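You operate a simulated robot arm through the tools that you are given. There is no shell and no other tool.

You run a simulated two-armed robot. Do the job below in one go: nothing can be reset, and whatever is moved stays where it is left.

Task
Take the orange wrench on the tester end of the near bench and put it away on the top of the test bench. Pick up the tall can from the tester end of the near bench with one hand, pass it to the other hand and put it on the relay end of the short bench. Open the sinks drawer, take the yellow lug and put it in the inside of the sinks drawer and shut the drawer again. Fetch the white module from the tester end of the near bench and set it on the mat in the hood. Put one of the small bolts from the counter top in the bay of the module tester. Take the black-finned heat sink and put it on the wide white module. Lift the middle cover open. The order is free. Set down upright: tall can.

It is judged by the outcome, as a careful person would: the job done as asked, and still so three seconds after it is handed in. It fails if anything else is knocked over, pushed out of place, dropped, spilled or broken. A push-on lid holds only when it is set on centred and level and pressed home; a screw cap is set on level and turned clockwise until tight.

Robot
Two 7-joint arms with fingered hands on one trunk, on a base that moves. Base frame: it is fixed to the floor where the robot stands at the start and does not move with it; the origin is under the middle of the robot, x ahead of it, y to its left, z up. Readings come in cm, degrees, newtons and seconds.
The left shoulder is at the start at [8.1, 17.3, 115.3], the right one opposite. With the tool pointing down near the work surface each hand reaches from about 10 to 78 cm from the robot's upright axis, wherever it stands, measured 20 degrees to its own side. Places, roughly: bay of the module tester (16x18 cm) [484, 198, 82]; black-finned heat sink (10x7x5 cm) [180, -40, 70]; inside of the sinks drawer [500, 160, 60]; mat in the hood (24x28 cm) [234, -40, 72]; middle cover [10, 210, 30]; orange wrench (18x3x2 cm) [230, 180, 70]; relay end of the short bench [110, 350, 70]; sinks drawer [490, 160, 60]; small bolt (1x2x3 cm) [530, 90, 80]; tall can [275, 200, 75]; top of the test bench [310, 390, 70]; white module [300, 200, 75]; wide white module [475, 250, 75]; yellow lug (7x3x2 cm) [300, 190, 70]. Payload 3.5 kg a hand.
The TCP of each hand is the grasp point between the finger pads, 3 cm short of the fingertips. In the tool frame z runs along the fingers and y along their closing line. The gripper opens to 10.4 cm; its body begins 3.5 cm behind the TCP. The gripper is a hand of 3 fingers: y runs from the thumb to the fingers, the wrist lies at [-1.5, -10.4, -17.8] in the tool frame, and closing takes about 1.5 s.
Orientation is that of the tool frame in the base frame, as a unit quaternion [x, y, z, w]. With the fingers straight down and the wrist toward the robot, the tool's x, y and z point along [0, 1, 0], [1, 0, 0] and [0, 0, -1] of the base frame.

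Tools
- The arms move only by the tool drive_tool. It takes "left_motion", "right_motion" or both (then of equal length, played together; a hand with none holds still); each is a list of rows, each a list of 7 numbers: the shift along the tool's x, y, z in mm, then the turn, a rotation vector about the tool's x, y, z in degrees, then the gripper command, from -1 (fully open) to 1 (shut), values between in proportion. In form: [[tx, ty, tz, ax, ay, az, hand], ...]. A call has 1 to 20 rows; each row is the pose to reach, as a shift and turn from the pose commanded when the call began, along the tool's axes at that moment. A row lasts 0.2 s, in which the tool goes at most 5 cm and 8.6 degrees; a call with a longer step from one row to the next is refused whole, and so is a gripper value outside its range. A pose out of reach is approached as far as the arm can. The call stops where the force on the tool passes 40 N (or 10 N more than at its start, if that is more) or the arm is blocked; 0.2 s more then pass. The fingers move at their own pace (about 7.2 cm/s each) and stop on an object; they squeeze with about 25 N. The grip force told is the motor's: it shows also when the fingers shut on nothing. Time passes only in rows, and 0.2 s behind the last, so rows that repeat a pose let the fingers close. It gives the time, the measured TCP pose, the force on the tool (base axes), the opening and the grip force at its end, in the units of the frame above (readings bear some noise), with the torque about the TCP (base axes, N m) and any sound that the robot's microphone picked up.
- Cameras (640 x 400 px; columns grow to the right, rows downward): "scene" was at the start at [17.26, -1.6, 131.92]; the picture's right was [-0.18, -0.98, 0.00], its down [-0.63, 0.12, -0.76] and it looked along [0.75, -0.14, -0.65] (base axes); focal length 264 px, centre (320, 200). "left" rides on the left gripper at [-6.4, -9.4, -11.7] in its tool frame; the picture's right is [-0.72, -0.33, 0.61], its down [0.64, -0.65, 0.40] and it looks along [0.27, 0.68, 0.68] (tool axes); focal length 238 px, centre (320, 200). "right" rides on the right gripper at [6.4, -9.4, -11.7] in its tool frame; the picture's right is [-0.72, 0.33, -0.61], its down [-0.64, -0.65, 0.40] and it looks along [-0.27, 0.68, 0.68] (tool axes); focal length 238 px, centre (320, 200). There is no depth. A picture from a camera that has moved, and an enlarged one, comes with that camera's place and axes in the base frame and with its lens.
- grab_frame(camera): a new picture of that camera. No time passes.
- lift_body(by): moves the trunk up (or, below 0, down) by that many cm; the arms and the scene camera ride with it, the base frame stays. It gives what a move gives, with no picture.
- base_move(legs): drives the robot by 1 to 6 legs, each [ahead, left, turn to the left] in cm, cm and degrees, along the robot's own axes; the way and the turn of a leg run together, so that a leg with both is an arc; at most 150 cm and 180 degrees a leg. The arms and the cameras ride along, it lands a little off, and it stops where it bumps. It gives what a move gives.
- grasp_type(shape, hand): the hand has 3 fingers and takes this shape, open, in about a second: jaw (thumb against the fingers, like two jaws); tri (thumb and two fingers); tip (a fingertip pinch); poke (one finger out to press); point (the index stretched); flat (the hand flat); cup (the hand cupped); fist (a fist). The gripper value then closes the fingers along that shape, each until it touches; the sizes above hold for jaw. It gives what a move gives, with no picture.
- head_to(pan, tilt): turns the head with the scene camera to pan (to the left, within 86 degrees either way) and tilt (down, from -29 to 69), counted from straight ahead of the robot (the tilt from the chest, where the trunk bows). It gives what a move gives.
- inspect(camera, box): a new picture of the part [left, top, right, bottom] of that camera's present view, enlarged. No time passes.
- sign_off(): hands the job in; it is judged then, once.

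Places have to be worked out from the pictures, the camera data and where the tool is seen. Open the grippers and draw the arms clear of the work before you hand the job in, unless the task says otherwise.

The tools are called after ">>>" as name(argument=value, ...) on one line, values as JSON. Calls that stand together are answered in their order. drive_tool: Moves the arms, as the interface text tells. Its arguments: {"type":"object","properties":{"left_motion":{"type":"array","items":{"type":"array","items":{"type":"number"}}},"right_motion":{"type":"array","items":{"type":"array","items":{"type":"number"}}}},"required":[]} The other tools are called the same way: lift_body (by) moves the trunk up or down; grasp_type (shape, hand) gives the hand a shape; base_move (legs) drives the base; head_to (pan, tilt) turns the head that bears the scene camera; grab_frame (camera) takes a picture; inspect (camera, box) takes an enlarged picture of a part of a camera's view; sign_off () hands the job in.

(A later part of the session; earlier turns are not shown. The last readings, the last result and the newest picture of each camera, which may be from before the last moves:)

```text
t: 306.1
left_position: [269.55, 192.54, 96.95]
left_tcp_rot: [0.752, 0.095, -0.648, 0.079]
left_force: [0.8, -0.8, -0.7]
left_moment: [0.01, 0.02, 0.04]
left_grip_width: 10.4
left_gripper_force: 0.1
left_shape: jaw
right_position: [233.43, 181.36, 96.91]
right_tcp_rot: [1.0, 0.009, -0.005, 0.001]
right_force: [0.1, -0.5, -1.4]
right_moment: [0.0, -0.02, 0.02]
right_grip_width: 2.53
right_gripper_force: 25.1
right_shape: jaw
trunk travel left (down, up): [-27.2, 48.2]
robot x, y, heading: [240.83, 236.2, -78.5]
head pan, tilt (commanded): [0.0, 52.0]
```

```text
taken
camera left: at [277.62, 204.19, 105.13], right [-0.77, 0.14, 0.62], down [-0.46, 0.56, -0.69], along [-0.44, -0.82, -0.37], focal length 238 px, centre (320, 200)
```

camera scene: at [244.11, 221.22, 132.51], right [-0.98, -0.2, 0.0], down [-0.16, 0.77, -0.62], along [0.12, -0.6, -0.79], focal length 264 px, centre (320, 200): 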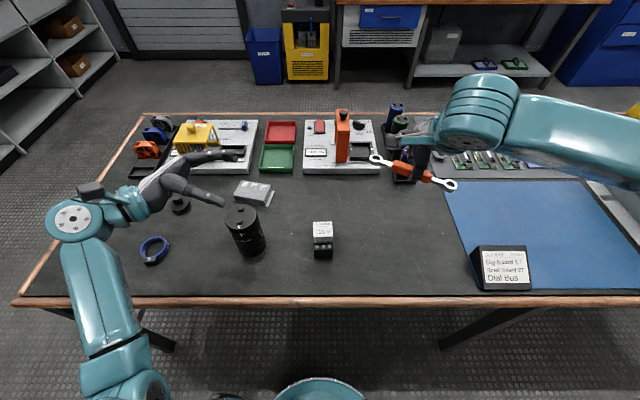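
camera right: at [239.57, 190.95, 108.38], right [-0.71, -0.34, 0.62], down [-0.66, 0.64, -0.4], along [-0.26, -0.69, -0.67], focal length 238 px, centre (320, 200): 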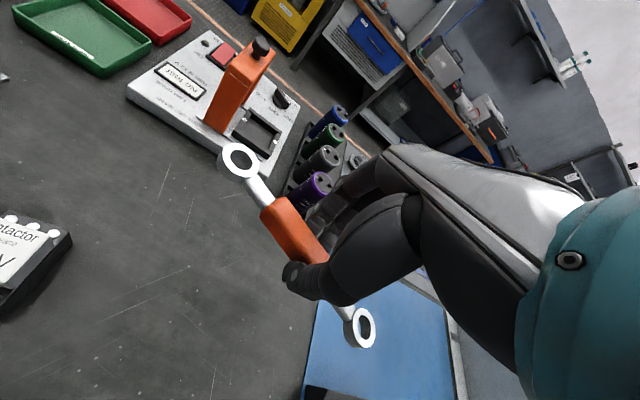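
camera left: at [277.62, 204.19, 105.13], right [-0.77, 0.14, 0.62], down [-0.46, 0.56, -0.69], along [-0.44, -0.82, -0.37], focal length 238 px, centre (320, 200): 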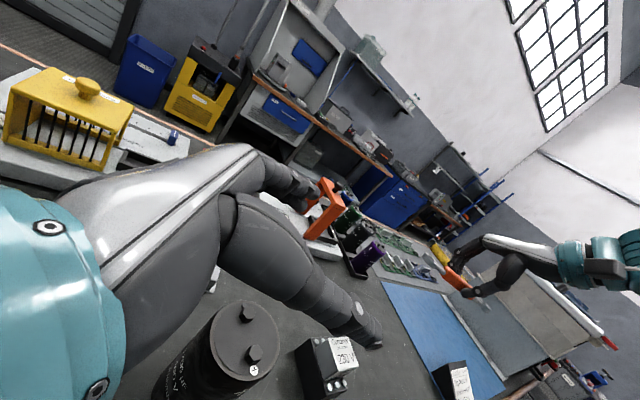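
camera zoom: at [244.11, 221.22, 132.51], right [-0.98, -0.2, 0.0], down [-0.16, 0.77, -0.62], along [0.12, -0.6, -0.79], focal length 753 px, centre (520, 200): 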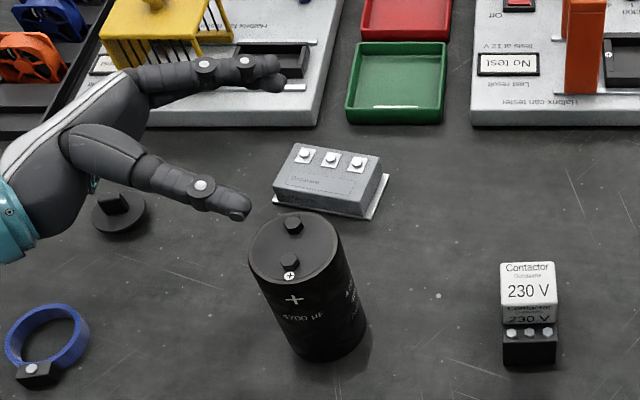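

The can's top checks out at (267.9, 192.4). I lower the hand vertically around it.

>>> drive_tool(left_motion=[[39.6, 0, 6, 0, 0, 0, -1], [79, 0, 12, 0, 0, 0, -1], [119, 0, 18, 0, 0, 0, -1], [150, 0, 22.5, 0, 0, 0, -1], [175, 0.5, 26, 0, 0, 0, -1], [189, 0.8, 28.5, 0, 0, 0, -1], [189, 0.8, 28.5, 0, 0, 0, -1]])

>>> inspect(camera="scene", box=[160, 130, 340, 270])

>>> grab_frame(camera="left")

```text
t: 307.7
left_position: [269.67, 192.7, 77.94]
left_tcp_rot: [0.752, 0.095, -0.647, 0.08]
left_force: [-0.4, 0.2, -0.1]
left_moment: [0.01, -0.01, 0.01]
left_grip_width: 10.4
left_gripper_force: 0.0
left_shape: jaw
right_position: [233.36, 181.33, 96.7]
right_tcp_rot: [1.0, 0.009, -0.005, 0.001]
right_force: [-0.1, 0.4, -1.4]
right_moment: [0.02, 0.0, 0.03]
right_grip_width: 2.51
right_gripper_force: 25.0
right_shape: jaw
trunk travel left (down, up): [-27.2, 48.2]
robot x, y, heading: [240.75, 236.39, -78.5]
head pan, tilt (commanded): [0.0, 52.0]
```

```text
2.86 times, centred on (250, 200) of scene
camera zoom: at [244.09, 221.23, 132.52], right [-0.98, -0.2, 0.0], down [-0.16, 0.77, -0.62], along [0.12, -0.6, -0.79], focal length 753 px, centre (520, 200)
```

zoom: 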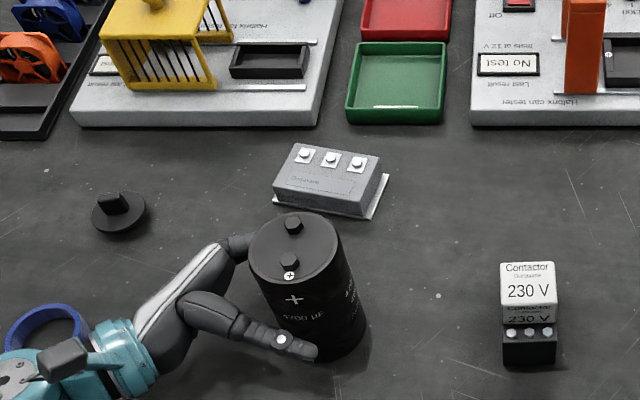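

```text
taken
camera left: at [277.61, 204.26, 86.04], right [-0.77, 0.14, 0.62], down [-0.46, 0.56, -0.69], along [-0.44, -0.82, -0.37], focal length 238 px, centre (320, 200)
```

left: 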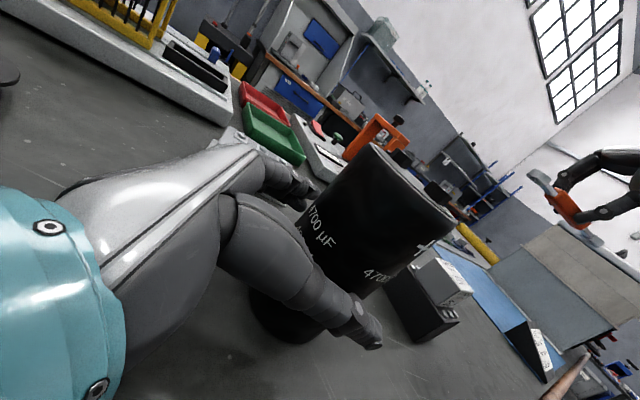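

The hand straddles the can without touching it. I close the fingers.

>>> drive_tool(left_motion=[[0, 0, 0, 0, 0, 0, -0.6], [0, 0, 0, 0, 0, 0, -0.2], [0, 0, 0, 0, 0, 0, 0.2], [0, 0, 0, 0, 0, 0, 0.6], [0, 0, 0, 0, 0, 0, 1], [0, 0, 0, 0, 0, 0, 1], [0, 0, 0, 0, 0, 0, 1], [0, 0, 0, 0, 0, 0, 1]])

>>> inspect(camera="scene", box=[160, 130, 340, 270])

```text
t: 309.5
left_position: [269.68, 192.58, 77.92]
left_tcp_rot: [0.752, 0.096, -0.647, 0.078]
left_force: [-1.8, 0.1, 0.3]
left_moment: [0.01, -0.03, -0.02]
left_grip_width: 6.24
left_gripper_force: 24.9
left_shape: jaw
right_position: [233.41, 181.37, 96.71]
right_tcp_rot: [1.0, 0.009, -0.006, 0.001]
right_force: [0.9, 0.1, -1.2]
right_moment: [0.01, 0.0, -0.01]
right_grip_width: 2.53
right_gripper_force: 25.0
right_shape: jaw
trunk travel left (down, up): [-27.2, 48.2]
robot x, y, heading: [241.28, 236.39, -78.2]
head pan, tilt (commanded): [0.0, 52.0]
```

```text
2.86 times, centred on (250, 200) of scene
camera zoom: at [244.08, 221.22, 132.51], right [-0.98, -0.2, 0.0], down [-0.16, 0.77, -0.62], along [0.12, -0.6, -0.79], focal length 753 px, centre (520, 200)
```

zoom: 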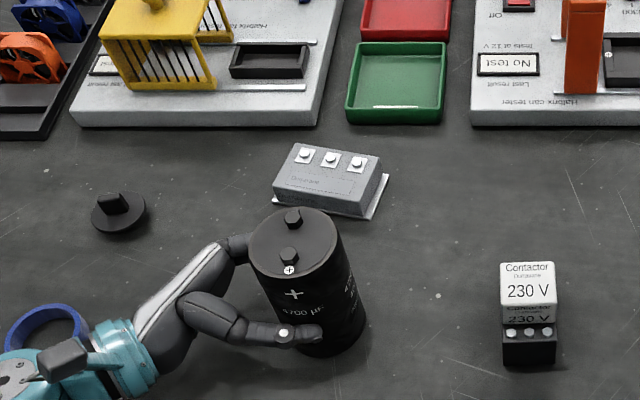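

Gripped (25 N). I lift it 3 cm and check that it hangs upright.

>>> drive_tool(left_motion=[[-10, 0, -1.5, 0, 0, 0, 1], [-20, 0, -3, 0, 0, 0, 1], [-30, 0, -4.5, 0, 0, 0, 1], [-30, 0, -4.5, 0, 0, 0, 1]])

>>> inspect(camera="scene", box=[160, 130, 340, 270])

>>> grab_frame(camera="left")

```text
t: 310.5
left_position: [269.65, 192.63, 80.83]
left_tcp_rot: [0.753, 0.095, -0.647, 0.078]
left_force: [0.1, 0.2, -6.0]
left_moment: [0.02, -0.12, 0.0]
left_grip_width: 6.26
left_gripper_force: 25.1
left_shape: jaw
right_position: [233.39, 181.38, 96.64]
right_tcp_rot: [1.0, 0.01, -0.005, 0.001]
right_force: [0.0, 0.0, -0.9]
right_moment: [-0.03, -0.02, 0.01]
right_grip_width: 2.53
right_gripper_force: 24.6
right_shape: jaw
trunk travel left (down, up): [-27.2, 48.2]
robot x, y, heading: [240.69, 236.55, -78.3]
head pan, tilt (commanded): [0.0, 52.0]
```

```text
2.86 times, centred on (250, 200) of scene
camera zoom: at [244.13, 221.18, 132.5], right [-0.98, -0.2, 0.0], down [-0.16, 0.77, -0.62], along [0.12, -0.6, -0.79], focal length 753 px, centre (520, 200)
```

zoom: 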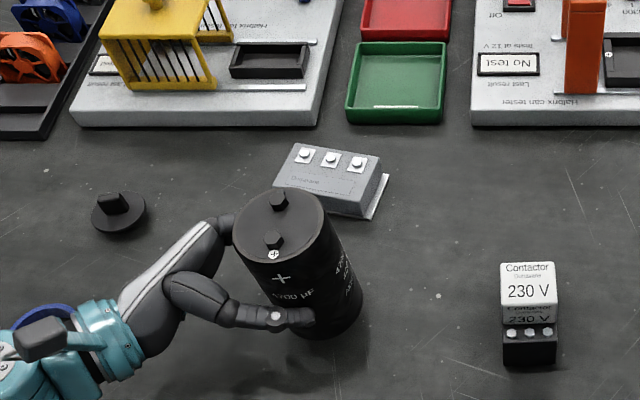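

```text
taken
camera left: at [277.57, 204.2, 89.04], right [-0.77, 0.14, 0.62], down [-0.46, 0.56, -0.69], along [-0.44, -0.82, -0.37], focal length 238 px, centre (320, 200)
```

left: 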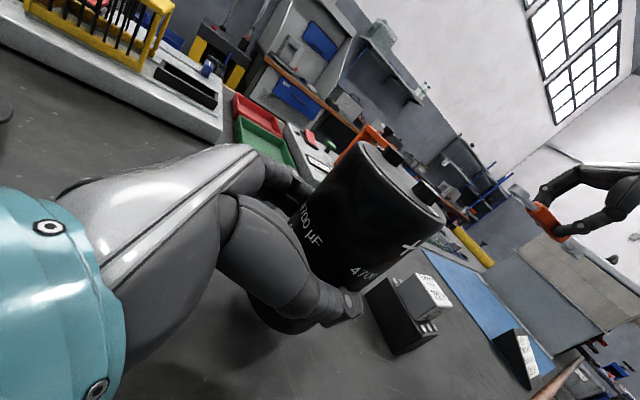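

>>> inspect(camera="scene", box=[210, 180, 310, 260])

```text
5.00 times, centred on (260, 220) of scene
camera zoom: at [244.13, 221.18, 132.5], right [-0.98, -0.2, 0.0], down [-0.16, 0.77, -0.62], along [0.12, -0.6, -0.79], focal length 1317 px, centre (620, 100)
```

zoom: 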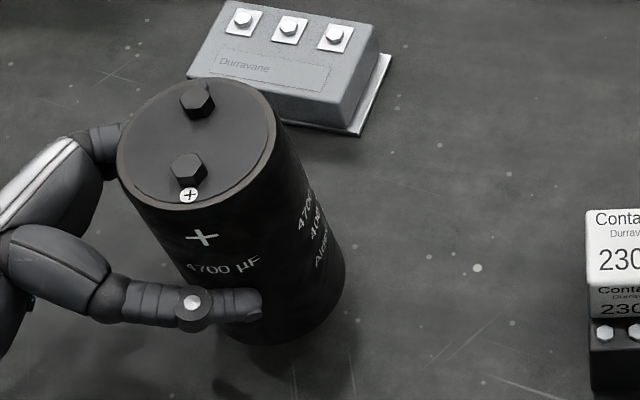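

The can hangs nearly upright (tilt ~3°, 6 N). I lift it to carrying height.

>>> drive_tool(left_motion=[[-39, 0, -6, 0, 0, 0, 1], [-78, 0, -12, 0, 0, 0, 1], [-117, 0, -18, 0, 0, 0, 1], [-150, 0, -23, 0, 0, 0, 1], [-170, 0, -26, 0, 0, 0, 1]])

>>> base_move(legs=[[-25, 0, 0], [0, 55, 0], [0, 0, 175]])

>>> head_to(pan=0, tilt=30)

>>> grab_frame(camera="scene")

```text
t: 311.7
left_position: [269.72, 192.48, 98.16]
left_tcp_rot: [0.752, 0.095, -0.648, 0.078]
left_force: [-1.3, 0.4, -5.7]
left_moment: [0.0, -0.11, -0.02]
left_grip_width: 6.24
left_gripper_force: 25.1
left_shape: jaw
right_position: [233.41, 181.25, 96.77]
right_tcp_rot: [1.0, 0.01, -0.005, 0.001]
right_force: [0.5, 0.3, -0.9]
right_moment: [-0.01, 0.01, -0.01]
right_grip_width: 2.5
right_gripper_force: 25.1
right_shape: jaw
trunk travel left (down, up): [-27.2, 48.2]
robot x, y, heading: [240.88, 236.67, -78.2]
head pan, tilt (commanded): [0.0, 52.0]
```

```text
t: 323.4
left_position: [265.42, 318.86, 98.0]
left_tcp_rot: [-0.062, 0.755, 0.051, 0.65]
left_force: [0.1, -0.1, -6.7]
left_moment: [0.0, 0.09, 0.02]
left_grip_width: 6.16
left_gripper_force: 24.8
left_shape: jaw
right_position: [302.71, 326.77, 96.85]
right_tcp_rot: [0.034, 0.999, 0.0, 0.005]
right_force: [0.1, 0.0, -1.8]
right_moment: [0.01, -0.01, 0.02]
right_grip_width: 2.52
right_gripper_force: 25.0
right_shape: jaw
trunk travel left (down, up): [-27.2, 48.2]
robot x, y, heading: [290.04, 272.82, 97.1]
head pan, tilt (commanded): [0.0, 52.0]
```

```text
t: 324.3
left_position: [265.55, 319.0, 98.13]
left_tcp_rot: [-0.062, 0.756, 0.051, 0.65]
left_force: [-0.8, 0.4, -6.9]
left_moment: [0.0, 0.09, 0.01]
left_grip_width: 6.15
left_gripper_force: 25.4
left_shape: jaw
right_position: [302.71, 326.75, 96.74]
right_tcp_rot: [0.034, 0.999, 0.001, 0.005]
right_force: [0.0, -0.3, -1.5]
right_moment: [-0.01, 0.0, -0.02]
right_grip_width: 2.51
right_gripper_force: 25.3
right_shape: jaw
trunk travel left (down, up): [-27.2, 48.2]
robot x, y, heading: [290.16, 272.74, 97.1]
head pan, tilt (commanded): [0.0, 30.0]
```

```text
taken
camera scene: at [288.33, 289.5, 135.72], right [0.99, 0.12, 0.0], down [0.06, -0.5, -0.87], along [-0.1, 0.86, -0.5], focal length 264 px, centre (320, 200)
```

scene: 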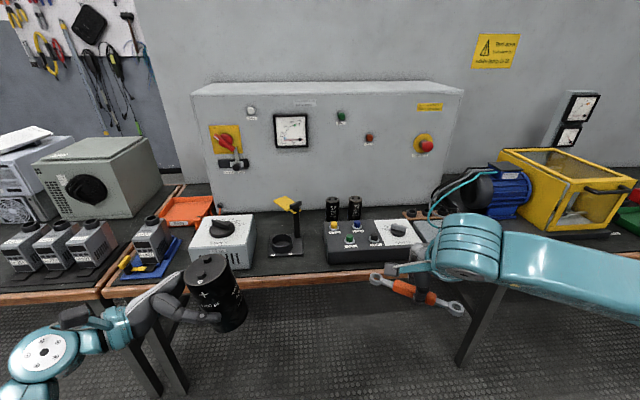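

The test bench is in front. I look more closely for free bench-top space.

>>> inspect(camera="scene", box=[90, 170, 330, 310])

>>> inspect(camera="scene", box=[310, 140, 640, 310])

>>> head_to(pan=-40, tilt=30)

>>> grab_frame(camera="scene")

>>> head_to(pan=50, tilt=30)

>>> grab_frame(camera="scene")

```text
2.67 times, centred on (210, 240) of scene
camera zoom: at [288.33, 289.5, 135.72], right [0.99, 0.12, 0.0], down [0.06, -0.5, -0.87], along [-0.1, 0.86, -0.5], focal length 703 px, centre (613, 93)
```

zoom: 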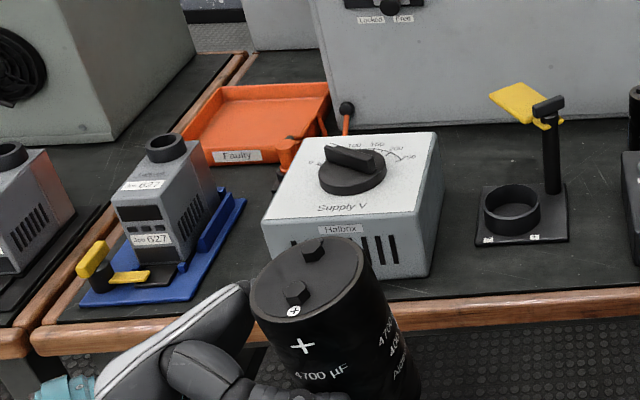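

```text
1.94 times, centred on (475, 225) of scene
camera zoom: at [288.33, 289.5, 135.72], right [0.99, 0.12, 0.0], down [0.06, -0.5, -0.87], along [-0.1, 0.86, -0.5], focal length 511 px, centre (19, 152)
```

zoom: 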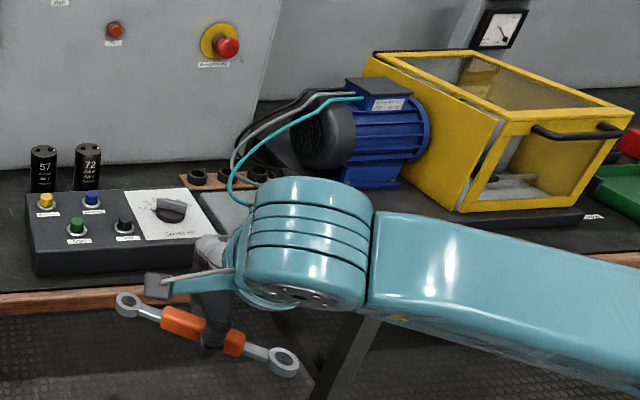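

```text
t: 325.4
left_position: [265.52, 318.87, 98.09]
left_tcp_rot: [-0.063, 0.755, 0.05, 0.651]
left_force: [0.2, -0.5, -6.5]
left_moment: [-0.02, 0.11, -0.01]
left_grip_width: 6.18
left_gripper_force: 24.4
left_shape: jaw
right_position: [302.62, 326.84, 96.87]
right_tcp_rot: [0.034, 0.999, 0.001, 0.005]
right_force: [-0.6, 0.2, -1.4]
right_moment: [0.01, -0.02, -0.01]
right_grip_width: 2.49
right_gripper_force: 25.1
right_shape: jaw
trunk travel left (down, up): [-27.2, 48.2]
robot x, y, heading: [290.56, 272.58, 96.4]
head pan, tilt (commanded): [-40.0, 30.0]
```

```text
taken
camera scene: at [294.34, 288.07, 135.73], right [0.84, -0.55, 0.0], down [-0.27, -0.42, -0.87], along [0.48, 0.72, -0.5], focal length 264 px, centre (320, 200)
```

scene: 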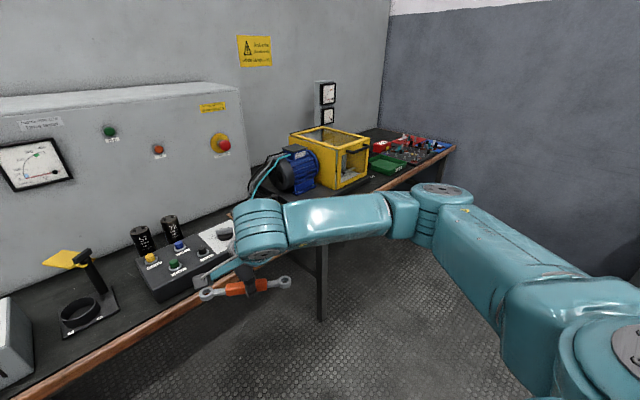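

```text
t: 327.0
left_position: [265.52, 318.83, 98.13]
left_tcp_rot: [-0.062, 0.755, 0.05, 0.651]
left_force: [-0.3, 0.9, -7.1]
left_moment: [-0.03, 0.1, -0.02]
left_grip_width: 6.15
left_gripper_force: 24.7
left_shape: jaw
right_position: [302.7, 326.77, 96.71]
right_tcp_rot: [0.034, 0.999, 0.001, 0.006]
right_force: [0.7, 0.3, -1.4]
right_moment: [0.02, -0.03, 0.0]
right_grip_width: 2.5
right_gripper_force: 24.8
right_shape: jaw
trunk travel left (down, up): [-27.2, 48.2]
robot x, y, heading: [290.61, 272.45, 96.7]
head pan, tilt (commanded): [50.0, 30.0]
```

```text
taken
camera scene: at [281.83, 285.49, 135.72], right [0.55, 0.84, 0.0], down [0.42, -0.28, -0.87], along [-0.72, 0.48, -0.5], focal length 264 px, centre (320, 200)
```

scene: 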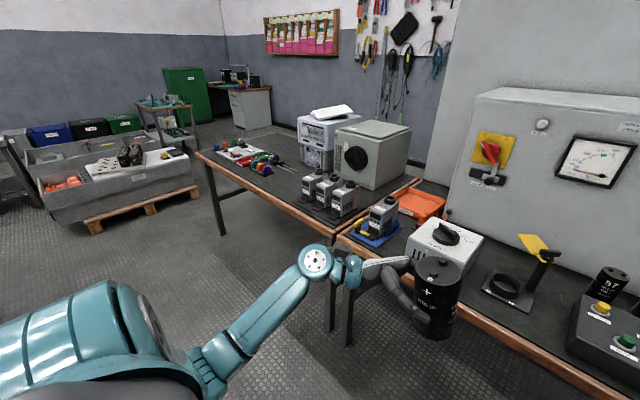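

>>> grab_frame(camera="right")

>>> head_to(pan=-25, tilt=40)

>>> grab_frame(camera="scene")

```text
taken
camera right: at [295.47, 317.94, 108.33], right [0.73, 0.28, 0.62], down [0.6, -0.69, -0.4], along [0.32, 0.66, -0.67], focal length 238 px, centre (320, 200)
```

right: 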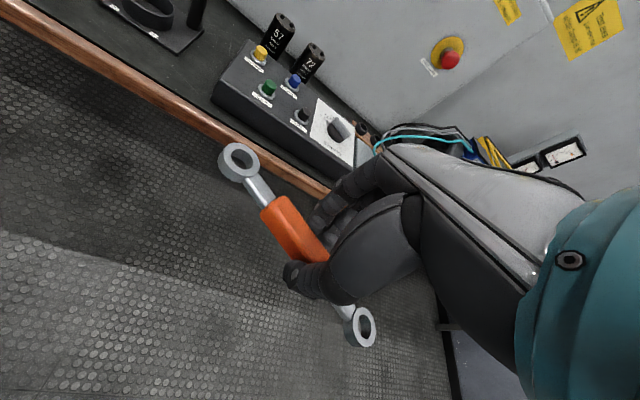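

```text
t: 328.5
left_position: [265.49, 318.9, 98.1]
left_tcp_rot: [-0.062, 0.755, 0.05, 0.65]
left_force: [-0.1, -0.1, -6.6]
left_moment: [0.01, 0.14, 0.01]
left_grip_width: 6.21
left_gripper_force: 24.7
left_shape: jaw
right_position: [302.72, 326.9, 96.72]
right_tcp_rot: [0.034, 0.999, 0.0, 0.005]
right_force: [-0.3, 0.6, -1.0]
right_moment: [0.01, 0.0, -0.02]
right_grip_width: 2.5
right_gripper_force: 24.5
right_shape: jaw
trunk travel left (down, up): [-27.2, 48.2]
robot x, y, heading: [290.31, 272.3, 96.4]
head pan, tilt (commanded): [-25.0, 40.0]
```

```text
taken
camera scene: at [292.05, 288.59, 134.19], right [0.95, -0.31, 0.0], down [-0.2, -0.61, -0.77], along [0.24, 0.73, -0.64], focal length 264 px, centre (320, 200)
```

scene: 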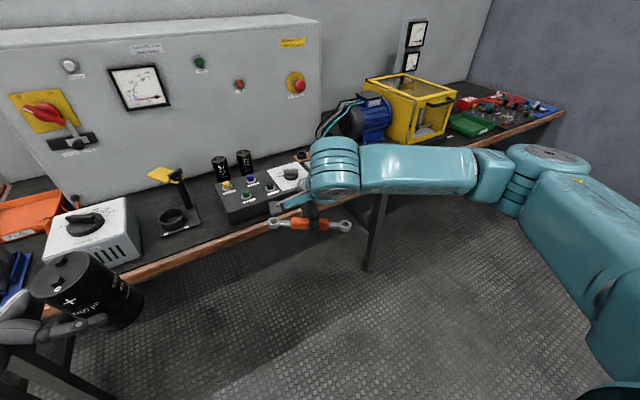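

I turn square to the test bench and shift right to see the space by the motor and cage.

>>> base_move(legs=[[0, 0, 5.5], [0, -35, 0]])

>>> head_to(pan=15, tilt=35)

>>> grab_frame(camera="scene")

>>> head_to(pan=-30, tilt=35)

>>> grab_frame(camera="scene")

>>> grab_frame(camera="right")

```text
t: 331.3
left_position: [294.98, 323.64, 98.21]
left_tcp_rot: [-0.098, 0.752, 0.081, 0.647]
left_force: [-0.1, 0.3, -5.6]
left_moment: [0.01, 0.07, -0.02]
left_grip_width: 6.19
left_gripper_force: 25.3
left_shape: jaw
right_position: [331.1, 335.09, 96.71]
right_tcp_rot: [-0.015, 1.0, 0.001, 0.006]
right_force: [1.1, 0.5, -1.7]
right_moment: [-0.01, 0.02, 0.02]
right_grip_width: 2.52
right_gripper_force: 25.4
right_shape: jaw
trunk travel left (down, up): [-27.2, 48.2]
robot x, y, heading: [324.28, 280.23, 102.0]
head pan, tilt (commanded): [-25.0, 40.0]
```

```text
t: 332.3
left_position: [294.86, 323.57, 98.2]
left_tcp_rot: [-0.099, 0.752, 0.081, 0.647]
left_force: [-0.2, -1.0, -6.7]
left_moment: [0.0, 0.12, -0.01]
left_grip_width: 6.17
left_gripper_force: 25.1
left_shape: jaw
right_position: [331.06, 335.12, 96.79]
right_tcp_rot: [-0.014, 1.0, 0.001, 0.005]
right_force: [0.0, 0.1, -1.9]
right_moment: [0.0, 0.01, 0.04]
right_grip_width: 2.49
right_gripper_force: 25.0
right_shape: jaw
trunk travel left (down, up): [-27.2, 48.2]
robot x, y, heading: [324.14, 279.84, 102.5]
head pan, tilt (commanded): [15.0, 35.0]
```

```text
taken
camera scene: at [318.3, 295.5, 134.94], right [0.89, 0.46, 0.0], down [0.26, -0.51, -0.82], along [-0.37, 0.73, -0.57], focal length 264 px, centre (320, 200)
```

scene: 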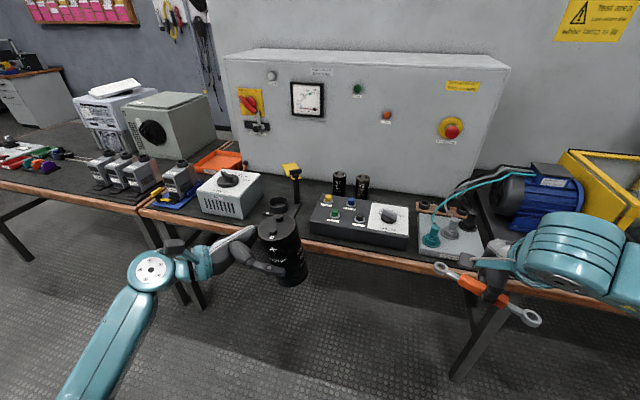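

```text
t: 333.4
left_position: [294.82, 323.49, 98.1]
left_tcp_rot: [-0.099, 0.752, 0.081, 0.647]
left_force: [0.1, -0.8, -6.1]
left_moment: [0.01, 0.09, 0.0]
left_grip_width: 6.16
left_gripper_force: 25.3
left_shape: jaw
right_position: [331.14, 335.06, 96.73]
right_tcp_rot: [-0.015, 1.0, 0.002, 0.005]
right_force: [0.6, -0.1, -1.6]
right_moment: [-0.03, -0.04, -0.02]
right_grip_width: 2.51
right_gripper_force: 25.0
right_shape: jaw
trunk travel left (down, up): [-27.2, 48.2]
robot x, y, heading: [324.11, 279.77, 102.2]
head pan, tilt (commanded): [-30.0, 35.0]
```

```text
taken
camera scene: at [325.0, 296.05, 134.95], right [0.95, -0.3, 0.0], down [-0.17, -0.55, -0.82], along [0.25, 0.78, -0.57], focal length 264 px, centre (320, 200)
```

scene: 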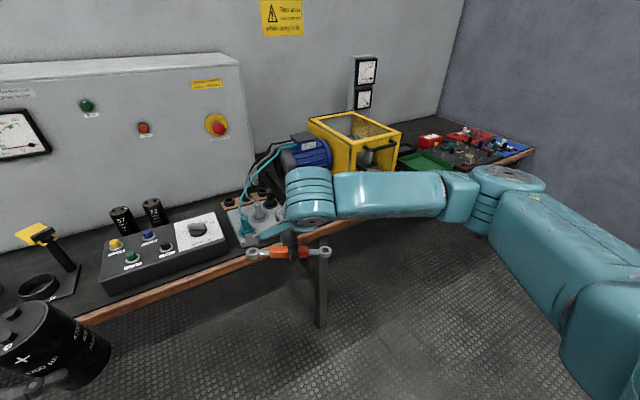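

```text
taken
camera right: at [324.76, 325.51, 108.33], right [0.7, 0.35, 0.62], down [0.66, -0.63, -0.4], along [0.26, 0.69, -0.67], focal length 238 px, centre (320, 200)
```

right: 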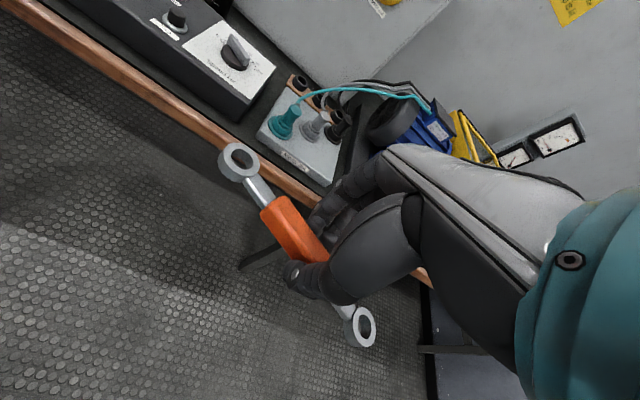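

>>> head_to(pan=15, tilt=35)

>>> inspect(camera="scene", box=[180, 140, 420, 280])

>>> inspect(camera="scene", box=[380, 140, 640, 300])

```text
t: 334.6
left_position: [294.84, 323.64, 98.14]
left_tcp_rot: [-0.098, 0.751, 0.081, 0.648]
left_force: [0.4, -0.1, -6.8]
left_moment: [0.02, 0.12, 0.0]
left_grip_width: 6.17
left_gripper_force: 25.2
left_shape: jaw
right_position: [331.06, 335.1, 96.79]
right_tcp_rot: [-0.014, 1.0, 0.0, 0.005]
right_force: [-0.2, -0.3, -1.2]
right_moment: [-0.01, -0.01, -0.02]
right_grip_width: 2.49
right_gripper_force: 24.4
right_shape: jaw
trunk travel left (down, up): [-27.2, 48.2]
robot x, y, heading: [324.07, 279.8, 102.2]
head pan, tilt (commanded): [15.0, 35.0]
```

```text
2.67 times, centred on (300, 210) of scene
camera zoom: at [318.3, 295.5, 134.94], right [0.89, 0.46, 0.0], down [0.26, -0.51, -0.82], along [-0.37, 0.73, -0.57], focal length 703 px, centre (373, 173)
```

zoom: 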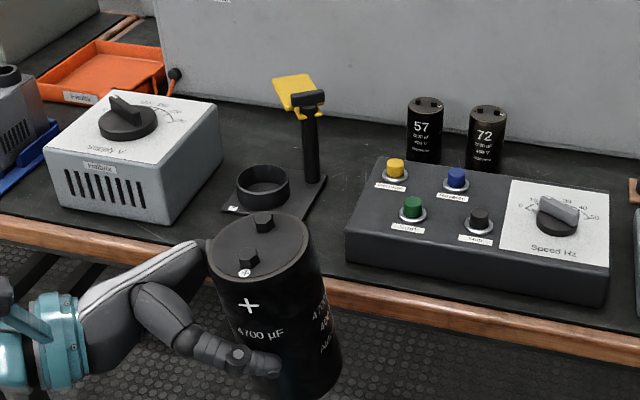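

```text
2.46 times, centred on (510, 220) of scene
camera zoom: at [318.3, 295.5, 134.94], right [0.89, 0.46, 0.0], down [0.26, -0.51, -0.82], along [-0.37, 0.73, -0.57], focal length 648 px, centre (-148, 151)
```

zoom: 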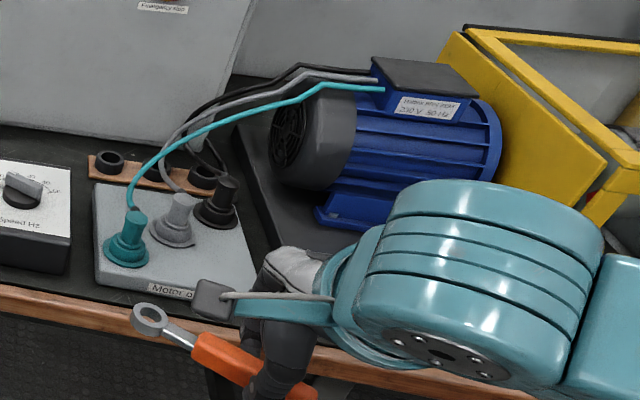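

The free strip in front of the can holder, between the "Supply V" box and the control box, is about 28×10 cm — enough for the wrench laid along the edge at about (267, 353.7). I move there.

>>> base_move(legs=[[0, 52, 0], [18, 0, 0]])

>>> head_to(pan=-5, tilt=48)

>>> grab_frame(camera="scene")

>>> grab_frame(camera="right")

```text
t: 338.7
left_position: [240.67, 330.42, 98.0]
left_tcp_rot: [-0.099, 0.751, 0.081, 0.647]
left_force: [-0.2, 0.7, -6.5]
left_moment: [0.02, 0.09, -0.02]
left_grip_width: 6.18
left_gripper_force: 24.8
left_shape: jaw
right_position: [277.0, 341.84, 96.7]
right_tcp_rot: [-0.013, 1.0, 0.0, 0.006]
right_force: [0.7, 1.0, -1.8]
right_moment: [-0.03, -0.04, 0.0]
right_grip_width: 2.51
right_gripper_force: 24.9
right_shape: jaw
trunk travel left (down, up): [-27.2, 48.2]
robot x, y, heading: [269.82, 286.59, 101.6]
head pan, tilt (commanded): [15.0, 35.0]
```

```text
t: 339.5
left_position: [240.52, 330.36, 98.04]
left_tcp_rot: [-0.098, 0.752, 0.08, 0.647]
left_force: [0.0, 0.4, -6.0]
left_moment: [-0.02, 0.08, -0.03]
left_grip_width: 6.17
left_gripper_force: 25.0
left_shape: jaw
right_position: [276.92, 341.79, 96.73]
right_tcp_rot: [-0.013, 1.0, 0.002, 0.006]
right_force: [-0.1, -0.8, -2.0]
right_moment: [-0.01, 0.01, -0.02]
right_grip_width: 2.52
right_gripper_force: 25.1
right_shape: jaw
trunk travel left (down, up): [-27.2, 48.2]
robot x, y, heading: [269.68, 286.38, 102.3]
head pan, tilt (commanded): [-5.0, 48.0]
```

```text
taken
camera scene: at [267.03, 302.17, 133.05], right [0.99, 0.12, 0.0], down [0.09, -0.74, -0.67], along [-0.08, 0.66, -0.74], focal length 264 px, centre (320, 200)
```

scene: 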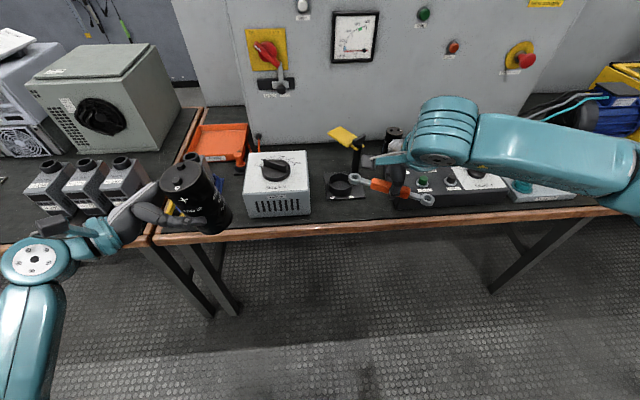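

```text
taken
camera right: at [270.54, 332.18, 108.33], right [0.7, 0.34, 0.62], down [0.66, -0.64, -0.4], along [0.26, 0.69, -0.67], focal length 238 px, centre (320, 200)
```

right: 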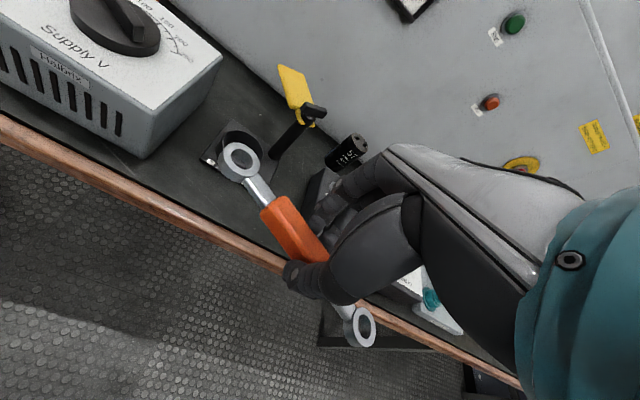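

>>> inspect(camera="scene", box=[230, 120, 430, 250])

```text
3.08 times, centred on (330, 185) of scene
camera zoom: at [267.03, 302.17, 133.05], right [0.99, 0.12, 0.0], down [0.09, -0.74, -0.67], along [-0.08, 0.66, -0.74], focal length 811 px, centre (289, 246)
```

zoom: 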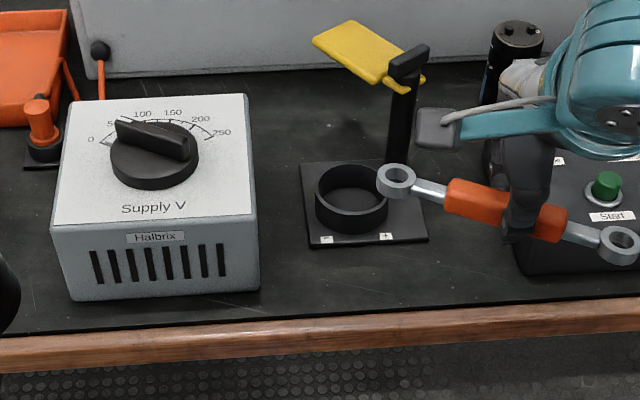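

Strip refined: wrench centre target (270.2, 354.3), 3 cm clear of the Supply box and 5 cm of the control box. I bring the wrench over it, aligned with the bench edge.

>>> drive_tool(right_motion=[[16, 32, 20, 0, 0, -2.6, 1], [32, 64, 45, 0, 0, -5.2, 1], [48, 96, 70, 0, 0, -7.8, 1], [64, 125, 95, 0, 0, -10.4, 1], [64, 125, 125, 0, 0, -10.4, 1], [64, 125, 125, 0, 0, -10.4, 1]])

>>> inspect(camera="scene", box=[230, 120, 430, 250])

>>> grab_frame(camera="right")

```text
t: 340.9
left_position: [240.7, 330.22, 98.13]
left_tcp_rot: [-0.099, 0.751, 0.081, 0.648]
left_force: [0.2, -0.3, -7.4]
left_moment: [-0.05, 0.1, -0.02]
left_grip_width: 6.18
left_gripper_force: 24.8
left_shape: jaw
right_position: [270.34, 354.0, 84.22]
right_tcp_rot: [-0.105, 0.994, 0.001, 0.005]
right_force: [-0.9, -0.8, -1.8]
right_moment: [0.02, 0.0, 0.01]
right_grip_width: 2.51
right_gripper_force: 25.0
right_shape: jaw
trunk travel left (down, up): [-27.2, 48.2]
robot x, y, heading: [269.63, 286.32, 102.3]
head pan, tilt (commanded): [-5.0, 48.0]
```

```text
3.08 times, centred on (330, 185) of scene
camera zoom: at [267.03, 302.16, 133.05], right [0.99, 0.12, 0.0], down [0.09, -0.74, -0.67], along [-0.08, 0.66, -0.74], focal length 811 px, centre (289, 246)
```

zoom: 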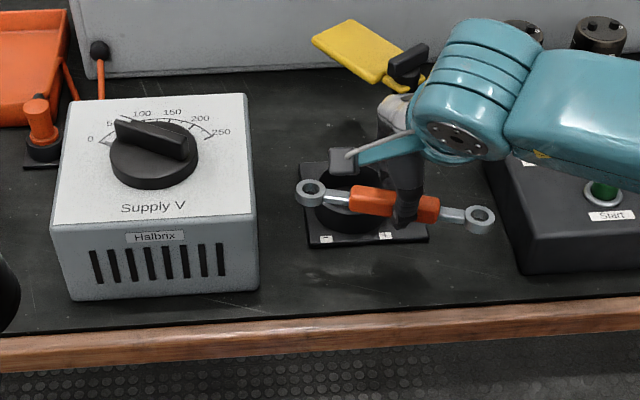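

```text
taken
camera right: at [265.8, 343.58, 95.77], right [0.63, 0.47, 0.62], down [0.77, -0.5, -0.4], along [0.13, 0.73, -0.68], focal length 238 px, centre (320, 200)
```

right: 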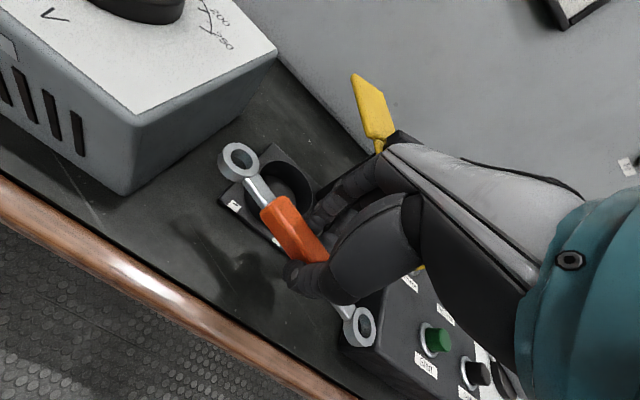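

The wrench sits about 18° skewed in the hand relative to the bench edge; I rotate the hand by 17° so it lies parallel to the edge.

>>> drive_tool(right_motion=[[0, 0, 0, 0, 0, -6, 1], [0, 0, 0, 0, 0, -12, 1], [0, 0, 0, 0, 0, -17, 1], [0, 0, 0, 0, 0, -17, 1]])

>>> inspect(camera="scene", box=[230, 120, 430, 250])

>>> grab_frame(camera="right")

```text
t: 341.9
left_position: [240.56, 330.4, 98.03]
left_tcp_rot: [-0.098, 0.752, 0.08, 0.647]
left_force: [-0.3, -0.1, -6.9]
left_moment: [-0.01, 0.12, -0.02]
left_grip_width: 6.15
left_gripper_force: 25.3
left_shape: jaw
right_position: [270.34, 354.13, 84.21]
right_tcp_rot: [-0.25, 0.968, 0.0, 0.005]
right_force: [0.1, -0.3, -1.2]
right_moment: [0.03, 0.02, 0.02]
right_grip_width: 2.51
right_gripper_force: 25.1
right_shape: jaw
trunk travel left (down, up): [-27.2, 48.2]
robot x, y, heading: [269.86, 286.76, 102.3]
head pan, tilt (commanded): [-5.0, 48.0]
```

```text
3.08 times, centred on (330, 185) of scene
camera zoom: at [267.03, 302.16, 133.04], right [0.99, 0.12, 0.0], down [0.09, -0.74, -0.67], along [-0.08, 0.66, -0.74], focal length 811 px, centre (289, 246)
```

zoom: 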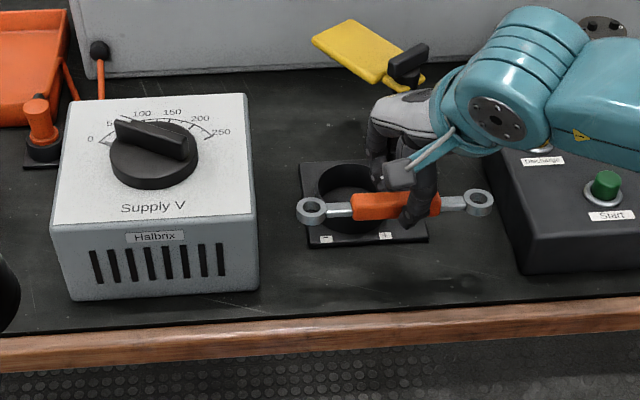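

```text
taken
camera right: at [269.09, 342.79, 95.83], right [0.46, 0.63, 0.62], down [0.88, -0.26, -0.4], along [-0.09, 0.73, -0.68], focal length 238 px, centre (320, 200)
```

right: 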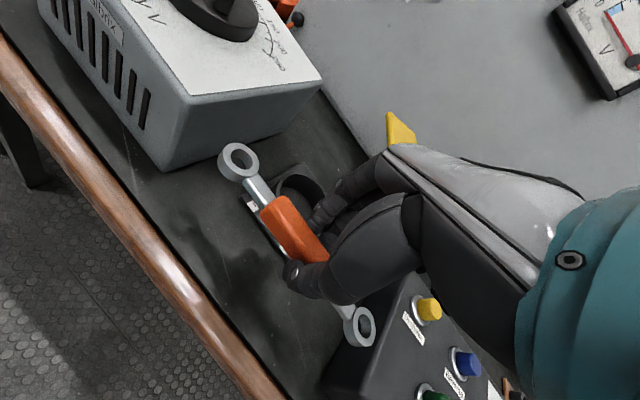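

Now parallel. I lower the wrench to the bench top.

>>> drive_tool(right_motion=[[0, 0, 30, 0, 0, 0, 1], [0, 0, 60, 0, 0, 0, 1], [0, 0, 78, 0, 0, 0, 1], [0, 0, 78, 0, 0, 0, 1]])

>>> inspect(camera="scene", box=[230, 120, 430, 250])

>>> inspect(camera="right", box=[200, 120, 400, 370])

```text
t: 342.9
left_position: [240.65, 330.25, 98.12]
left_tcp_rot: [-0.1, 0.752, 0.081, 0.647]
left_force: [0.6, 0.1, -7.1]
left_moment: [0.03, 0.09, -0.02]
left_grip_width: 6.17
left_gripper_force: 24.5
left_shape: jaw
right_position: [270.47, 353.95, 76.37]
right_tcp_rot: [-0.25, 0.968, 0.0, 0.006]
right_force: [0.2, 0.1, -2.5]
right_moment: [0.03, -0.02, 0.03]
right_grip_width: 2.49
right_gripper_force: 25.0
right_shape: jaw
trunk travel left (down, up): [-27.2, 48.2]
robot x, y, heading: [269.72, 286.46, 102.2]
head pan, tilt (commanded): [-5.0, 48.0]
```

```text
3.08 times, centred on (330, 185) of scene
camera zoom: at [267.04, 302.16, 133.05], right [0.99, 0.12, 0.0], down [0.09, -0.74, -0.67], along [-0.08, 0.66, -0.74], focal length 811 px, centre (289, 246)
```

zoom: 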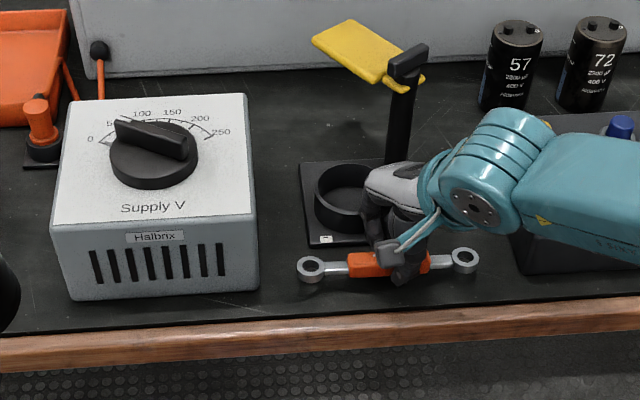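

```text
1.60 times, centred on (300, 245) of right
camera zoom: at [269.17, 342.73, 88.01], right [0.46, 0.63, 0.62], down [0.88, -0.26, -0.4], along [-0.09, 0.73, -0.68], focal length 381 px, centre (352, 128)
```

zoom: 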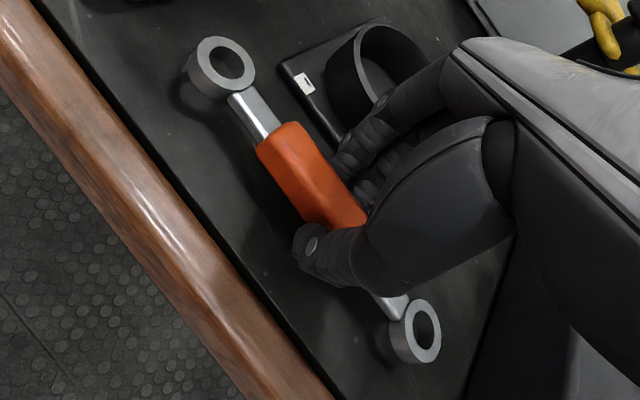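

>>> drive_tool(right_motion=[[0, 0, 4, 0, 0, 0, 1], [0, 0, 8, 0, 0, 0, 1], [0, 0, 8, 0, 0, 0, 1]])

>>> drive_tool(right_motion=[[0, 0, 3, 0, 0, 0, 1], [0, 0, 6, 0, 0, 0, 1], [0, 0, 6, 0, 0, 0, 1]])

>>> inspect(camera="right", box=[200, 120, 400, 370])

```text
t: 343.7
left_position: [240.62, 330.42, 98.08]
left_tcp_rot: [-0.099, 0.752, 0.082, 0.647]
left_force: [0.5, 0.6, -7.3]
left_moment: [-0.01, 0.1, -0.03]
left_grip_width: 6.17
left_gripper_force: 25.1
left_shape: jaw
right_position: [270.4, 354.05, 75.72]
right_tcp_rot: [-0.249, 0.968, -0.001, 0.006]
right_force: [0.0, -0.7, -1.4]
right_moment: [0.02, 0.01, 0.0]
right_grip_width: 2.49
right_gripper_force: 24.9
right_shape: jaw
trunk travel left (down, up): [-27.2, 48.2]
robot x, y, heading: [270.0, 286.49, 102.0]
head pan, tilt (commanded): [-5.0, 48.0]
```

```text
t: 344.5
left_position: [240.65, 330.3, 98.08]
left_tcp_rot: [-0.098, 0.752, 0.081, 0.647]
left_force: [0.9, -1.2, -6.0]
left_moment: [-0.02, 0.07, 0.03]
left_grip_width: 6.16
left_gripper_force: 24.6
left_shape: jaw
right_position: [270.37, 354.1, 75.1]
right_tcp_rot: [-0.249, 0.968, 0.001, 0.005]
right_force: [0.2, 1.1, 4.9]
right_moment: [0.02, 0.01, 0.0]
right_grip_width: 2.49
right_gripper_force: 25.3
right_shape: jaw
trunk travel left (down, up): [-27.2, 48.2]
robot x, y, heading: [269.87, 286.12, 102.2]
head pan, tilt (commanded): [-5.0, 48.0]
```

```text
1.60 times, centred on (300, 245) of right
camera zoom: at [269.14, 342.79, 86.73], right [0.47, 0.63, 0.62], down [0.88, -0.26, -0.4], along [-0.09, 0.73, -0.68], focal length 381 px, centre (352, 128)
```

zoom: 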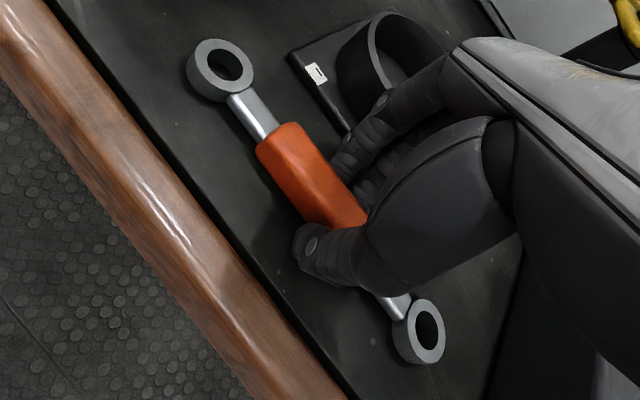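

Contact. I open the fingers slightly and lift straight up.

>>> drive_tool(right_motion=[[0, 0, -1, 0, 0, 0, 0.7], [0, 0, -1, 0, 0, 0, 0.4], [0, 0, -1, 0, 0, 0, 0.25], [0, 0, -1, 0, 0, 0, 0.25], [0, 0, -15, 0, 0, 0, 0.25], [0, 0, -50, 0, 0, 0, 0.2], [0, 0, -95, 0, 0, 0, 0.2], [0, 0, -140, 0, 0, 0, 0], [0, 0, -180, 0, 0, 0, -0.5]])

>>> inspect(camera="scene", box=[230, 120, 430, 250])

>>> grab_frame(camera="right")

```text
t: 346.5
left_position: [240.64, 330.28, 98.03]
left_tcp_rot: [-0.098, 0.752, 0.081, 0.647]
left_force: [0.3, -0.2, -6.2]
left_moment: [-0.01, 0.12, -0.02]
left_grip_width: 6.16
left_gripper_force: 25.5
left_shape: jaw
right_position: [270.19, 353.96, 93.13]
right_tcp_rot: [-0.25, 0.968, -0.002, 0.006]
right_force: [1.0, 0.8, 0.1]
right_moment: [0.0, -0.01, -0.02]
right_grip_width: 7.76
right_gripper_force: 0.1
right_shape: jaw
trunk travel left (down, up): [-27.2, 48.2]
robot x, y, heading: [269.91, 286.41, 101.9]
head pan, tilt (commanded): [-5.0, 48.0]
```

```text
3.08 times, centred on (330, 185) of scene
camera zoom: at [267.03, 302.12, 133.05], right [0.99, 0.12, 0.0], down [0.09, -0.74, -0.67], along [-0.08, 0.66, -0.74], focal length 811 px, centre (289, 246)
```

zoom: 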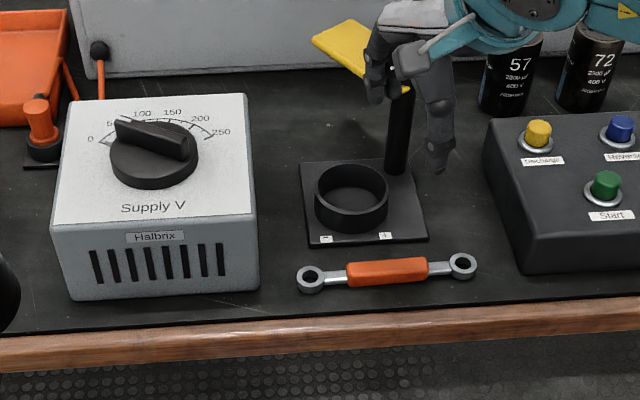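

```text
taken
camera right: at [268.93, 342.62, 104.68], right [0.46, 0.63, 0.62], down [0.88, -0.26, -0.39], along [-0.09, 0.73, -0.68], focal length 238 px, centre (320, 200)
```

right: 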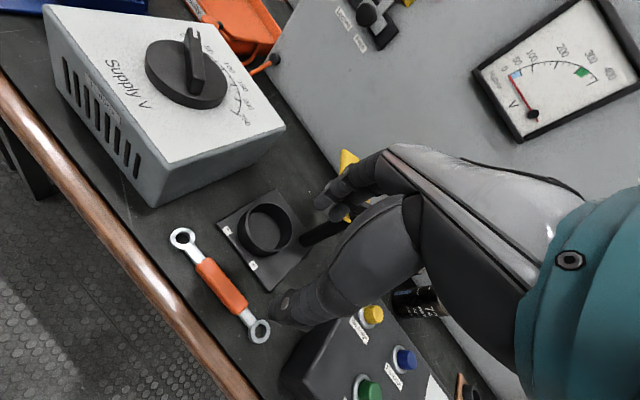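

The wrench lies on the test bench. I pull the right hand back, straighten it and back the base away to do the hand-over in free space.

>>> drive_tool(right_motion=[[12, -38, -10, 0, 0, 0, -1], [24, -77, -20, 0, 0, 4, -1], [36, -115, -30, 0, 0, 8, -1], [47, -154, -40, 0, 0, 13, -1], [58, -180, -50, 0, 0, 17, -1]])

>>> base_move(legs=[[-25, 0, 0]])

>>> head_to(pan=15, tilt=40)

>>> grab_frame(camera="scene")

```text
t: 347.7
left_position: [240.54, 330.28, 98.04]
left_tcp_rot: [-0.098, 0.752, 0.081, 0.647]
left_force: [-0.5, 0.1, -5.7]
left_moment: [-0.01, 0.12, 0.02]
left_grip_width: 6.15
left_gripper_force: 24.8
left_shape: jaw
right_position: [273.96, 335.51, 98.01]
right_tcp_rot: [-0.102, 0.995, 0.001, 0.006]
right_force: [-0.2, 0.4, 0.1]
right_moment: [0.01, -0.01, 0.02]
right_grip_width: 10.36
right_gripper_force: 0.0
right_shape: jaw
trunk travel left (down, up): [-27.2, 48.2]
robot x, y, heading: [269.52, 286.35, 101.9]
head pan, tilt (commanded): [-5.0, 48.0]
```

```text
t: 349.6
left_position: [245.93, 305.74, 98.09]
left_tcp_rot: [-0.098, 0.752, 0.081, 0.647]
left_force: [0.9, -0.8, -6.9]
left_moment: [0.0, 0.1, -0.01]
left_grip_width: 6.16
left_gripper_force: 24.6
left_shape: jaw
right_position: [279.06, 310.96, 98.09]
right_tcp_rot: [-0.105, 0.995, 0.001, 0.005]
right_force: [0.7, 0.7, -0.9]
right_moment: [0.01, -0.02, 0.02]
right_grip_width: 10.36
right_gripper_force: 0.0
right_shape: jaw
trunk travel left (down, up): [-27.2, 48.2]
robot x, y, heading: [274.96, 261.8, 102.2]
head pan, tilt (commanded): [-5.0, 48.0]
```

```text
t: 350.4
left_position: [245.72, 305.79, 98.02]
left_tcp_rot: [-0.099, 0.752, 0.081, 0.646]
left_force: [-0.4, 0.7, -7.4]
left_moment: [-0.01, 0.1, 0.0]
left_grip_width: 6.19
left_gripper_force: 25.0
left_shape: jaw
right_position: [279.08, 311.09, 98.13]
right_tcp_rot: [-0.105, 0.994, 0.0, 0.005]
right_force: [-0.5, 0.2, -0.6]
right_moment: [0.0, 0.03, 0.0]
right_grip_width: 10.37
right_gripper_force: 0.1
right_shape: jaw
trunk travel left (down, up): [-27.2, 48.2]
robot x, y, heading: [274.67, 262.13, 102.3]
head pan, tilt (commanded): [15.0, 40.0]
```

```text
taken
camera scene: at [269.4, 277.33, 134.19], right [0.89, 0.46, 0.0], down [0.29, -0.57, -0.77], along [-0.35, 0.68, -0.64], focal length 264 px, centre (320, 200)
```

scene: 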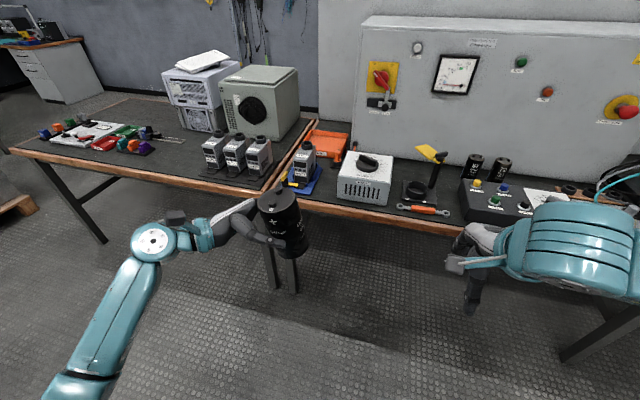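

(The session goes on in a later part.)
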